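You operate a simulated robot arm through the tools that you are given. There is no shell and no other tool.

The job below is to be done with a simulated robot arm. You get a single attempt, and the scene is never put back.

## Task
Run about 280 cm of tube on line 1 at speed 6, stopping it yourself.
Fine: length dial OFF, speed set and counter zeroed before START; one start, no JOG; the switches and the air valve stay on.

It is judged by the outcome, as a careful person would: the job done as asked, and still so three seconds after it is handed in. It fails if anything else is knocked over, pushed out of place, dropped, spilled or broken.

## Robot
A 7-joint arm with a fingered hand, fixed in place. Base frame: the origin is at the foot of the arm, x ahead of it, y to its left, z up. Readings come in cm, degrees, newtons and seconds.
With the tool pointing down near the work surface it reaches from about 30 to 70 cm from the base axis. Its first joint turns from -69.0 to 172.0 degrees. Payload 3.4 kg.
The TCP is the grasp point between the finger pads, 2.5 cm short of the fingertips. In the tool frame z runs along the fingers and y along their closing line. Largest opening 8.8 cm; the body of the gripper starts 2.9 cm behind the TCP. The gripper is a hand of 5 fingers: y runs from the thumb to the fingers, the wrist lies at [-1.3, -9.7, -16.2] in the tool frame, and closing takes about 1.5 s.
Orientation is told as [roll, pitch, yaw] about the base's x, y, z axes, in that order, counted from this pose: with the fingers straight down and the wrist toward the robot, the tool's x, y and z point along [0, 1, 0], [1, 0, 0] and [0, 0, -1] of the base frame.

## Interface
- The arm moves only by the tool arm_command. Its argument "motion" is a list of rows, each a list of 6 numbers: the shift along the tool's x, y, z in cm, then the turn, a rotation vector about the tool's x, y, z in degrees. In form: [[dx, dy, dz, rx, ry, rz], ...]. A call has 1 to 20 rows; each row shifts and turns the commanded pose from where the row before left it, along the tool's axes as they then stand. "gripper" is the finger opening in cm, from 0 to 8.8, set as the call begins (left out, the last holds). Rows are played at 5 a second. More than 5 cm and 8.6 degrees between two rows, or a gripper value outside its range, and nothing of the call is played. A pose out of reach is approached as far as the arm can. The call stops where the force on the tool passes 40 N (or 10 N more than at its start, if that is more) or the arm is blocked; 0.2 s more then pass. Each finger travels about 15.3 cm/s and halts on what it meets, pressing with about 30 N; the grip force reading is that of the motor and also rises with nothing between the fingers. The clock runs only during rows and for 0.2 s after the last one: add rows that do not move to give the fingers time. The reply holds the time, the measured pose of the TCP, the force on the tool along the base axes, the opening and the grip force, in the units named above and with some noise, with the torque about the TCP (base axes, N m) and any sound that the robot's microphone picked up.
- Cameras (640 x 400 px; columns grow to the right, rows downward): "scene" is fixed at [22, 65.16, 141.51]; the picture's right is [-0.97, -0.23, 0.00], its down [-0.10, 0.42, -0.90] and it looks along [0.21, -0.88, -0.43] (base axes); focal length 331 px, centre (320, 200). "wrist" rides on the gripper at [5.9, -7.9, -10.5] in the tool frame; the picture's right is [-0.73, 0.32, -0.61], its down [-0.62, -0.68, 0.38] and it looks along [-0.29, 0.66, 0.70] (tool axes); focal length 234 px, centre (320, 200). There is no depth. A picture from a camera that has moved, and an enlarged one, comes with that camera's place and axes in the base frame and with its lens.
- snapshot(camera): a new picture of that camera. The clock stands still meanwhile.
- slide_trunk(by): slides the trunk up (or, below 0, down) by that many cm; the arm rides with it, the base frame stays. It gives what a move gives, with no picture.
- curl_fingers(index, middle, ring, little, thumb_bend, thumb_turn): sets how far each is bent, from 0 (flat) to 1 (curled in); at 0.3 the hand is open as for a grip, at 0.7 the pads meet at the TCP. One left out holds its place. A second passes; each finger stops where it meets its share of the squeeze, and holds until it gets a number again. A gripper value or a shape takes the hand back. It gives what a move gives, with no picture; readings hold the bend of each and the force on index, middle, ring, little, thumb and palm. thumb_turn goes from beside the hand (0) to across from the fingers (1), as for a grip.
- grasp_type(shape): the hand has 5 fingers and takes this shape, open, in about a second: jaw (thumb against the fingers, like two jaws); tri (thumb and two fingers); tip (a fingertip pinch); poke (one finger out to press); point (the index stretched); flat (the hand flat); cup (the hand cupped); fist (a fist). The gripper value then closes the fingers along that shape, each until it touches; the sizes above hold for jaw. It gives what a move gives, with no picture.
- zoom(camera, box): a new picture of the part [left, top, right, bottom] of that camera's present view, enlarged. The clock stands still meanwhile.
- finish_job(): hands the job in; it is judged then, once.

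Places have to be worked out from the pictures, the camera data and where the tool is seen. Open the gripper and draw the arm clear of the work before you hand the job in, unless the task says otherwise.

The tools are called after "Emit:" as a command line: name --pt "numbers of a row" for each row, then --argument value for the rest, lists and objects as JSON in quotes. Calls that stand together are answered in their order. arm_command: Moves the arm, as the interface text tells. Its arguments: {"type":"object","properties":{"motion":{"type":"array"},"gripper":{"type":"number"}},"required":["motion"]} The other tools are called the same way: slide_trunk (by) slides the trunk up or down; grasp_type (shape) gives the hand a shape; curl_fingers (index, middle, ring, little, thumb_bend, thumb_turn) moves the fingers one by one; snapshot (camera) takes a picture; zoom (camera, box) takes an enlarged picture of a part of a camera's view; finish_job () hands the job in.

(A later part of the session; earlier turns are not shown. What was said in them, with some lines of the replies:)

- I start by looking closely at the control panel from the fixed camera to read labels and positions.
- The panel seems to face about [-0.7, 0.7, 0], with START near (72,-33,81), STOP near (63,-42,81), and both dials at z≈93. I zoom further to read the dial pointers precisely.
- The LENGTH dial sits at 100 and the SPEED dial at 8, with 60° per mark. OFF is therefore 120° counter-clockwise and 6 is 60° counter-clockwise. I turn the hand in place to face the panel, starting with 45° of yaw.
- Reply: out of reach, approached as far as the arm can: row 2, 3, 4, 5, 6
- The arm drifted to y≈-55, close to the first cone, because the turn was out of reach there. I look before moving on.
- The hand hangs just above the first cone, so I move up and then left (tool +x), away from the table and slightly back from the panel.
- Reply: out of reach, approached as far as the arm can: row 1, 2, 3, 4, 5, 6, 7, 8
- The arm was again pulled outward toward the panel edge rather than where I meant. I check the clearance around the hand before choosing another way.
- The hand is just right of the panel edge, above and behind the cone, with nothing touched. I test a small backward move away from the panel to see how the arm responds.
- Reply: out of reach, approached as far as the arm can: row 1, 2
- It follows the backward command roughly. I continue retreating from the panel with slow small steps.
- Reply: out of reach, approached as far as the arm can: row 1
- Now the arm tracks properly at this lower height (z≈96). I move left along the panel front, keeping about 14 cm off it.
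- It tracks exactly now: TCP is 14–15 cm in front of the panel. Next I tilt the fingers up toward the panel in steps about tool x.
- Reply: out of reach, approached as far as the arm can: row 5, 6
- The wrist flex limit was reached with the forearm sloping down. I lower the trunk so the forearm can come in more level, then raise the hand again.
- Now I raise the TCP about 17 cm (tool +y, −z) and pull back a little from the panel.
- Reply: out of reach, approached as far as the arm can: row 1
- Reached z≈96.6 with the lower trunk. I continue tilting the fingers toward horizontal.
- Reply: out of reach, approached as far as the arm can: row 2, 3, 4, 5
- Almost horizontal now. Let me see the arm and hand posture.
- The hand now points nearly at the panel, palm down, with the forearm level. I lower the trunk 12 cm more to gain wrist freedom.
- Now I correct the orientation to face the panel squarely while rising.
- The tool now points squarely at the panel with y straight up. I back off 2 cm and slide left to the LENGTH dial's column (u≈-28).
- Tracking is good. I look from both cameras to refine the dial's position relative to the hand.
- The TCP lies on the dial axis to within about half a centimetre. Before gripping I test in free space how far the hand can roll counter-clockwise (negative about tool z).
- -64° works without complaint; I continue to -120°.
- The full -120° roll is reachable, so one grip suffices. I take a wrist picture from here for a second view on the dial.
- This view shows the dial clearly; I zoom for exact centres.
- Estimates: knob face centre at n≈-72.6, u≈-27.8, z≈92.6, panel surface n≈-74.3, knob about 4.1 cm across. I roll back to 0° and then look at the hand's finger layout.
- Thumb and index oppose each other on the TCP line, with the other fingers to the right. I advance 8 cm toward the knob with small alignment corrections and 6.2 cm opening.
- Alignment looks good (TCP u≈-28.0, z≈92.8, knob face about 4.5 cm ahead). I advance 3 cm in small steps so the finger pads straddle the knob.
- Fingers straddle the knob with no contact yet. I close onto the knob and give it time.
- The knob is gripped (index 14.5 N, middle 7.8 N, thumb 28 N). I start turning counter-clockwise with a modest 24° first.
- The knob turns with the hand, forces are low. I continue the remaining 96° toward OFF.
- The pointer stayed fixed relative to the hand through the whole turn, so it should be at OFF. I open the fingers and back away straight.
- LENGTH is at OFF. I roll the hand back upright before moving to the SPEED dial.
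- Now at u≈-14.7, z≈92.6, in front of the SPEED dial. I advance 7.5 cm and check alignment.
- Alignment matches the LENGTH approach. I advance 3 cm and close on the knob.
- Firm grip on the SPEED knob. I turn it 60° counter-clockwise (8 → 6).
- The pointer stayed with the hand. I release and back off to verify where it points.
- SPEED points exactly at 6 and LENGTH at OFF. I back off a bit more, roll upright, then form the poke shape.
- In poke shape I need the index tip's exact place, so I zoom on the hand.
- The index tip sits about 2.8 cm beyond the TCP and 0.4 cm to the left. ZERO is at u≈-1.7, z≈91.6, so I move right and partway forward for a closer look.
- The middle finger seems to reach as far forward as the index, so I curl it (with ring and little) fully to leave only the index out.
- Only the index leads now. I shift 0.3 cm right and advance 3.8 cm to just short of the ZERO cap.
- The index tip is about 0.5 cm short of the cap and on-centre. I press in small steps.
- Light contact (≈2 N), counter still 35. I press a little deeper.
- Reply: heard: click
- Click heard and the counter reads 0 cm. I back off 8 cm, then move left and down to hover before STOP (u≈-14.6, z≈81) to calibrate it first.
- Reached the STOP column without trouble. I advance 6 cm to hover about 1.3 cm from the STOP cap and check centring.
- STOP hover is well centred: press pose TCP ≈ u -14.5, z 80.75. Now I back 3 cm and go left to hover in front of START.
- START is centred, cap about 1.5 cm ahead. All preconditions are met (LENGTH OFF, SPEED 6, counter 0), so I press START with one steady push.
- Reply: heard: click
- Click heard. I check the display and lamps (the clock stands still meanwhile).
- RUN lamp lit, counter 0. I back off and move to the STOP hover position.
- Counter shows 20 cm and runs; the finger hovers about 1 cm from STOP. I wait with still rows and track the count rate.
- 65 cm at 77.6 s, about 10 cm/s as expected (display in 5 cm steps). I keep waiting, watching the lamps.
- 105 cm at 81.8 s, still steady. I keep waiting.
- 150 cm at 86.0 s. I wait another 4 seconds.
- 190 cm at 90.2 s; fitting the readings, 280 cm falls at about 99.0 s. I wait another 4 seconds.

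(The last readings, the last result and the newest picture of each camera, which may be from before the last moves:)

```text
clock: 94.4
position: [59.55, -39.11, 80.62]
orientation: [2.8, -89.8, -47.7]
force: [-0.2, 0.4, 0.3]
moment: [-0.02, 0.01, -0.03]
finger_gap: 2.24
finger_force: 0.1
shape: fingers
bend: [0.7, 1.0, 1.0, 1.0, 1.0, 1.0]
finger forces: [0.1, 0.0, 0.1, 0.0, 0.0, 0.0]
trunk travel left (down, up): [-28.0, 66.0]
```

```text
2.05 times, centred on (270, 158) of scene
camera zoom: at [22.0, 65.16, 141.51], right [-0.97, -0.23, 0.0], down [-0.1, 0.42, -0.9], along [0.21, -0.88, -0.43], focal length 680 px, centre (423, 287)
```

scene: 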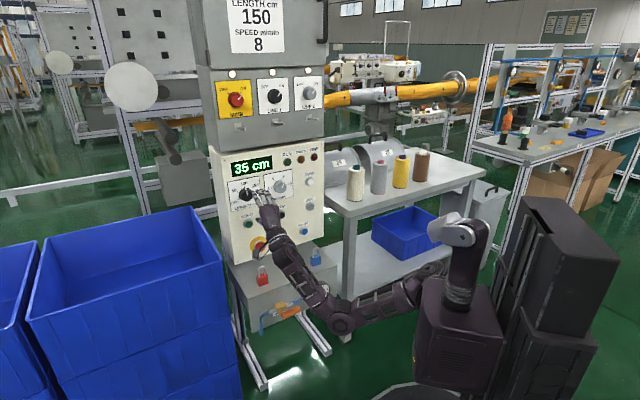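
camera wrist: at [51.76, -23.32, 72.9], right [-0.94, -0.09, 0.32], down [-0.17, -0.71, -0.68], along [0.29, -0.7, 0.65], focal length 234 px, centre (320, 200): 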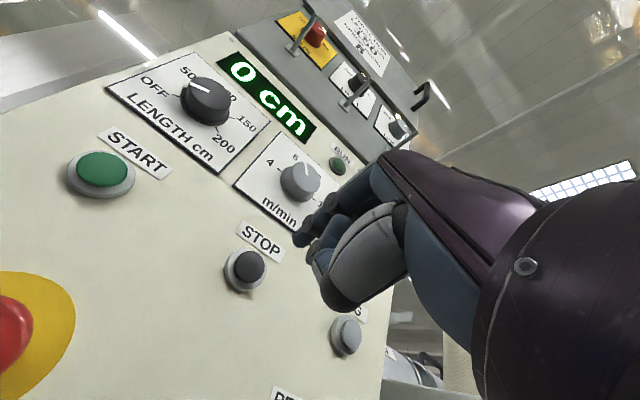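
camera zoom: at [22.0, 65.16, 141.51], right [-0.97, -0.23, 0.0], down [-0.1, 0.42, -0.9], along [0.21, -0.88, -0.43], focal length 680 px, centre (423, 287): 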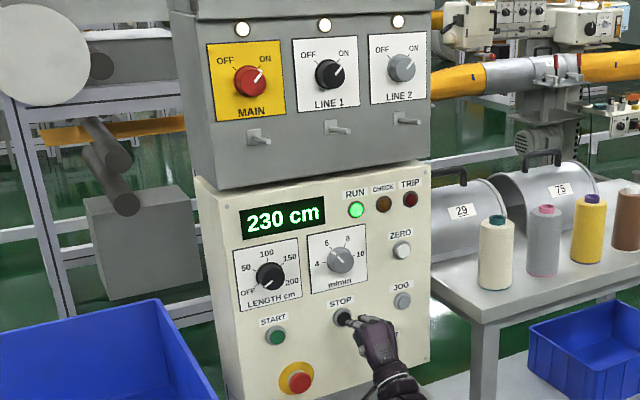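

230 cm at 94.4 s, as predicted. I wait 2.4 s more and creep 0.9 cm closer, still short of touching the STOP cap.

Emit:
arm_command --pt "0 0 0 0 0 0" --pt "0 0 0 0 0 0" --pt "0 0 0 0 0 0" --pt "0 0 0 0 0 0" --pt "0 0 0 0 0 0" --pt "0 0 0.3 0 0 0" --pt "0 0 0.3 0 0 0" --pt "0 0 0.3 0 0 0" --pt "0 0 0 0 0 0" --pt "0 0 0 0 0 0" --pt "0 0 0 0 0 0" --pt "0 0 0 0 0 0"

Emit:
zoom --camera "scene" --box '[220, 140, 340, 240]'

Emit:
zoom --camera "scene" --box '[260, 190, 310, 230]'

```text
clock: 97.0
position: [60.24, -39.73, 80.76]
orientation: [2.3, -89.8, -47.0]
force: [0.1, -0.5, 0.4]
moment: [-0.01, -0.01, 0.01]
finger_gap: 2.24
finger_force: 0.1
shape: fingers
bend: [0.7, 1.0, 1.0, 1.0, 1.0, 1.0]
finger forces: [0.1, 0.1, 0.0, 0.1, 0.0, 0.0]
trunk travel left (down, up): [-28.0, 66.0]
```

```text
4.00 times, centred on (280, 190) of scene
camera zoom: at [22.0, 65.16, 141.51], right [-0.97, -0.23, 0.0], down [-0.1, 0.42, -0.9], along [0.21, -0.88, -0.43], focal length 1326 px, centre (480, 240)
```

zoom: 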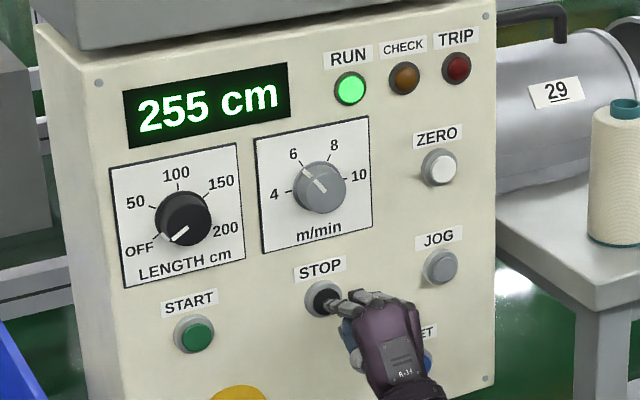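

```text
10.00 times, centred on (285, 210) of scene
camera zoom: at [22.0, 65.16, 141.51], right [-0.97, -0.23, 0.0], down [-0.1, 0.42, -0.9], along [0.21, -0.88, -0.43], focal length 3314 px, centre (670, 100)
```

zoom: 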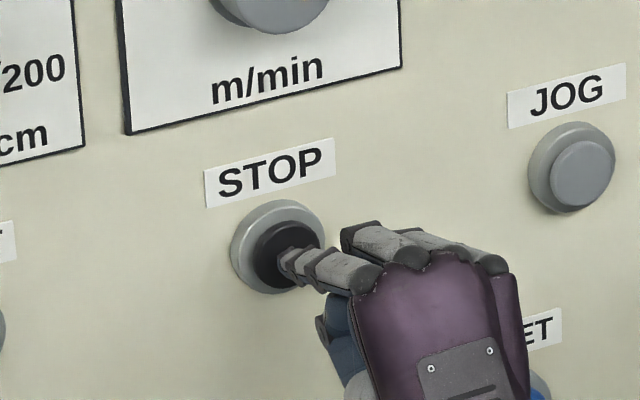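

255 cm at 97.0 s. I hold 1.6 s more and then press STOP so it clicks near 99.0 s (~280 cm).

Emit:
arm_command --pt "0 0 0 0 0 0" --pt "0 0 0 0 0 0" --pt "0 0 0 0 0 0" --pt "0 0 0 0 0 0" --pt "0 0 0 0 0 0" --pt "0 0 0 0 0 0" --pt "0 0 0 0 0 0" --pt "0 0 0 0 0 0" --pt "0 0 0.4 0 0 0" --pt "0 0 0.5 0 0 0" --pt "0 0 0.2 0 0 0" --pt "0 0 0.15 0 0 0"

Emit:
zoom --camera "scene" --box '[220, 140, 340, 240]'

```text
clock: 99.6
position: [61.08, -40.31, 80.93]
orientation: [156.7, -89.9, 158.4]
force: [-8.8, 12.5, 2.0]
moment: [-0.02, -0.05, 0.13]
finger_gap: 2.12
finger_force: 7.1
shape: fingers
bend: [0.7, 1.0, 1.0, 1.0, 1.0, 1.0]
finger forces: [15.0, 0.0, 0.0, 0.0, 0.1, 0.1]
trunk travel left (down, up): [-28.0, 66.0]
heard: click
```

```text
4.00 times, centred on (280, 190) of scene
camera zoom: at [22.0, 65.16, 141.51], right [-0.97, -0.23, 0.0], down [-0.1, 0.42, -0.9], along [0.21, -0.88, -0.43], focal length 1326 px, centre (480, 240)
```

zoom: 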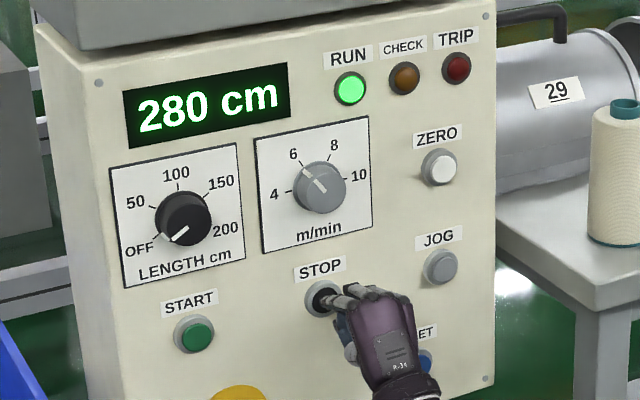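

Click heard and 280 cm shown, but RUN is still lit in this instant. I release the button and check again right away.

Emit:
arm_command --pt "0 0 -0.8 0 0 0"

Emit:
zoom --camera "scene" --box '[220, 140, 340, 240]'

```text
clock: 100.0
position: [60.61, -40.14, 80.6]
orientation: [-15.8, -89.8, -29.1]
force: [-0.3, 2.1, 0.9]
moment: [-0.04, -0.01, 0.02]
finger_gap: 2.25
finger_force: 1.8
shape: fingers
bend: [0.7, 1.0, 1.0, 1.0, 1.0, 1.0]
finger forces: [2.1, 0.0, 0.1, 0.0, 0.0, 0.0]
trunk travel left (down, up): [-28.0, 66.0]
```

```text
4.00 times, centred on (280, 190) of scene
camera zoom: at [22.0, 65.16, 141.51], right [-0.97, -0.23, 0.0], down [-0.1, 0.42, -0.9], along [0.21, -0.88, -0.43], focal length 1326 px, centre (480, 240)
```

zoom: 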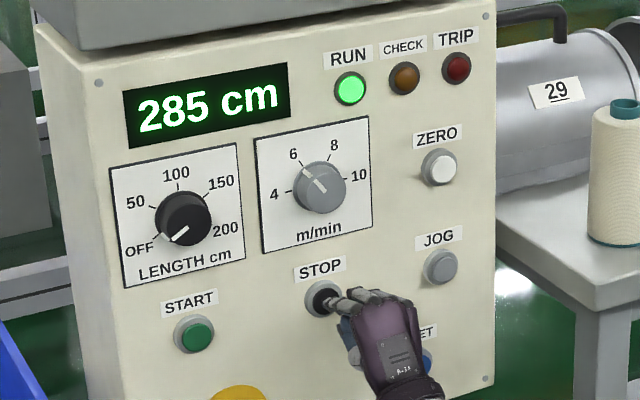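

285 cm and RUN still lit, so I press STOP again at once; it does no harm if it is already ramping down.

Emit:
arm_command --pt "0 0 1.0 0 0 0"

Emit:
zoom --camera "scene" --box '[220, 140, 340, 240]'

```text
clock: 100.4
position: [61.11, -40.37, 81.15]
orientation: [161.0, -89.6, 154.2]
force: [-14.7, 15.7, 4.3]
moment: [-0.04, -0.1, 0.1]
finger_gap: 2.04
finger_force: 10.4
shape: fingers
bend: [0.7, 1.0, 1.0, 1.0, 1.0, 1.0]
finger forces: [21.3, 0.1, 0.0, 0.1, 0.1, 0.0]
trunk travel left (down, up): [-28.0, 66.0]
```

```text
4.00 times, centred on (280, 190) of scene
camera zoom: at [22.0, 65.16, 141.51], right [-0.97, -0.23, 0.0], down [-0.1, 0.42, -0.9], along [0.21, -0.88, -0.43], focal length 1326 px, centre (480, 240)
```

zoom: 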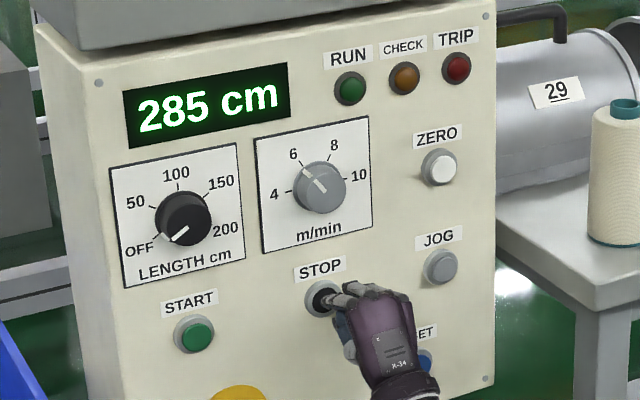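

RUN is out and the counter rests at 285 cm. I withdraw the finger straight back and confirm the count holds.

Emit:
arm_command --pt "0 0 -1.0 0 0 0" --pt "0 0 -1.5 0 0 0" --pt "0 0 -2 0 0 0" --pt "0 0 -2 0 0 0" --pt "0 0 -2 0 0 0" --pt "0 0 -2 0 0 0" --pt "0 0 -2 0 0 0" --pt "0 0 0 0 0 0"

Emit:
snapshot --camera "scene"

Emit:
zoom --camera "scene" --box '[200, 60, 340, 255]'

```text
clock: 102.2
position: [51.98, -32.76, 81.92]
orientation: [-179.8, -88.4, 133.9]
force: [0.1, 0.0, 0.3]
moment: [-0.03, -0.01, 0.01]
finger_gap: 2.27
finger_force: 0.1
shape: fingers
bend: [0.7, 1.0, 1.0, 1.0, 1.0, 1.0]
finger forces: [0.0, 0.1, 0.0, 0.0, 0.0, 0.1]
trunk travel left (down, up): [-28.0, 66.0]
```

```text
taken
```

scene: 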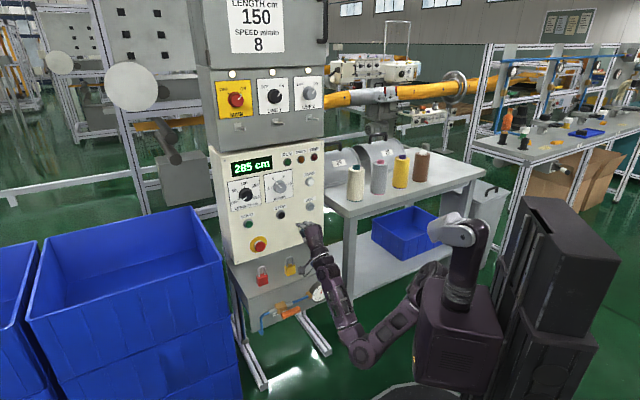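

```text
2.05 times, centred on (270, 158) of scene
camera zoom: at [22.0, 65.16, 141.51], right [-0.97, -0.23, 0.0], down [-0.1, 0.42, -0.9], along [0.21, -0.88, -0.43], focal length 680 px, centre (423, 287)
```

zoom: 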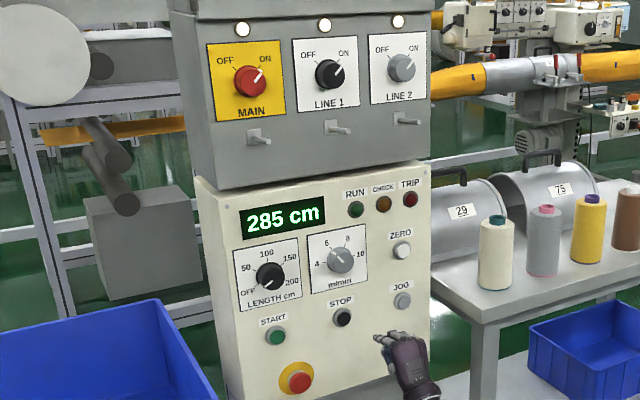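

The line is stopped at 285 cm, and all switches are still on. I retract further and open the hand.

Emit:
arm_command --pt "0 0 -1.5 0 0 0" --pt "0 0 -1.5 0 0 0" --pt "0 0 -1.5 0 0 0" --pt "0 0 -1.5 0 0 0" --pt "0 0 0 0 0 0"

Emit:
grasp_type --shape "jaw"

Emit:
arm_command --pt "0 0 0 0 0 0" --pt "0 0 0 0 0 0" --pt "0 0 0 0 0 0" --pt "0 0 0 0 0 0" --pt "0 0 0 0 0 0" --gripper 8.8

Emit:
snapshot --camera "scene"

Emit:
zoom --camera "scene" --box '[200, 140, 340, 340]'

```text
clock: 103.1
position: [47.94, -30.97, 84.42]
orientation: [-156.2, -82.6, 107.2]
force: [-1.0, 0.8, 1.0]
moment: [-0.01, -0.02, -0.04]
finger_gap: 2.26
finger_force: 0.1
shape: fingers
bend: [0.7, 1.0, 1.0, 1.0, 1.0, 1.0]
finger forces: [0.0, 0.1, 0.0, 0.0, 0.1, 0.0]
trunk travel left (down, up): [-28.0, 66.0]
stopped in row 4: the arm was blocked; the commanded pose is now the measured one
```

```text
clock: 104.0
position: [47.83, -30.93, 84.25]
orientation: [-156.4, -82.6, 107.6]
force: [-0.2, 0.7, -0.4]
moment: [0.0, 0.0, 0.0]
finger_gap: 8.79
finger_force: 0.0
shape: jaw
bend: [0.3, 0.3, 0.3, 0.3, 0.3, 0.98]
finger forces: [0.0, 0.0, 0.0, 0.0, 0.1, 0.0]
trunk travel left (down, up): [-28.0, 66.0]
```

```text
clock: 105.2
position: [47.84, -30.98, 84.28]
orientation: [-156.3, -82.6, 107.3]
force: [0.9, 0.2, 0.4]
moment: [0.0, -0.01, 0.02]
finger_gap: 8.77
finger_force: 0.1
shape: jaw
bend: [0.3, 0.3, 0.3, 0.3, 0.3, 0.98]
finger forces: [0.0, 0.0, 0.0, 0.0, 0.0, 0.1]
trunk travel left (down, up): [-28.0, 66.0]
```

```text
taken
```

scene: 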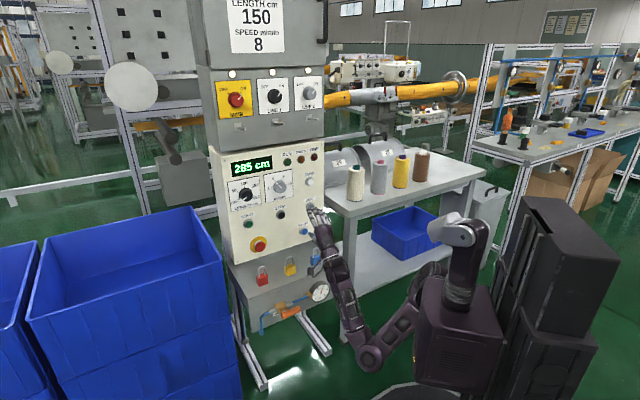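

```text
2.00 times, centred on (270, 240) of scene
camera zoom: at [22.0, 65.16, 141.51], right [-0.97, -0.23, 0.0], down [-0.1, 0.42, -0.9], along [0.21, -0.88, -0.43], focal length 663 px, centre (420, 120)
```

zoom: 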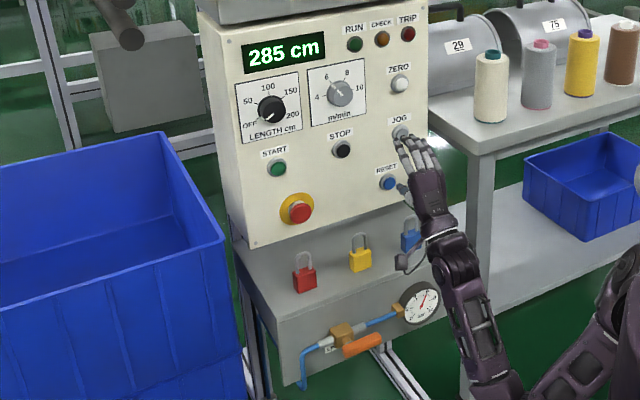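

The last retreat row was blocked (arm folded near its own body, no force shown). I check the arm's surroundings and the valve area for contact.

Emit:
zoom --camera "scene" --box '[240, 190, 520, 400]'

Emit:
snapshot --camera "wrist"

```text
1.90 times, centred on (380, 295) of scene
camera zoom: at [22.0, 65.16, 141.51], right [-0.97, -0.23, 0.0], down [-0.1, 0.42, -0.9], along [0.21, -0.88, -0.43], focal length 631 px, centre (206, 19)
```

zoom: 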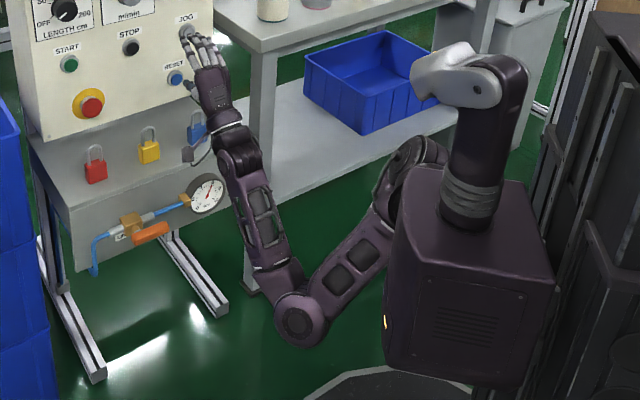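

```text
taken
camera wrist: at [45.63, -20.26, 74.93], right [-0.96, 0.02, 0.29], down [-0.19, -0.78, -0.6], along [0.21, -0.63, 0.75], focal length 234 px, centre (320, 200)
```

wrist: 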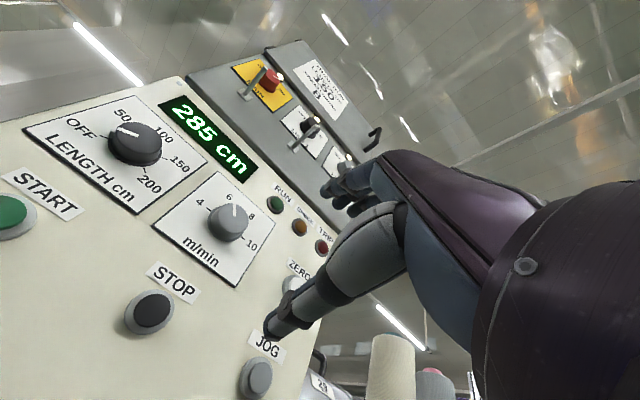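

Nothing is touched: the hand is open and about 15 cm off the panel. RUN is off, the counter holds at 285 cm, LENGTH is OFF, SPEED is at 6, and the switches and air valve are still on. I hand the job in.

Emit:
finish_job

```text
The job is handed in.
```

I ran line 1 at speed 6 and stopped it myself. The counter reads 285 cm, about 5 cm over the 280 you asked for.

- **Setup:** Before START, I turned the length dial to OFF, set the speed dial to 6 and zeroed the counter, which had read 35 cm.
- **Run:** I pressed START once and did not use JOG.
- **Stop:** I pressed STOP with the counter at about 280 cm. RUN was still lit at 285, so I pressed it again. RUN then went out, and the counter stayed at 285. I heard no second click, so the line was probably already slowing down after the first press.
- **Panel:** MAIN, LINE 1 and LINE 2 are still on, and the air valve was not touched. The CHECK and TRIP lamps stayed off.
- **Surroundings:** Nothing was knocked over or moved. Early on, while I was turning the hand toward the panel, it drifted close to the first cone on the table but did not touch it.

I handed the job in with the hand open and about 15 cm clear of the panel.
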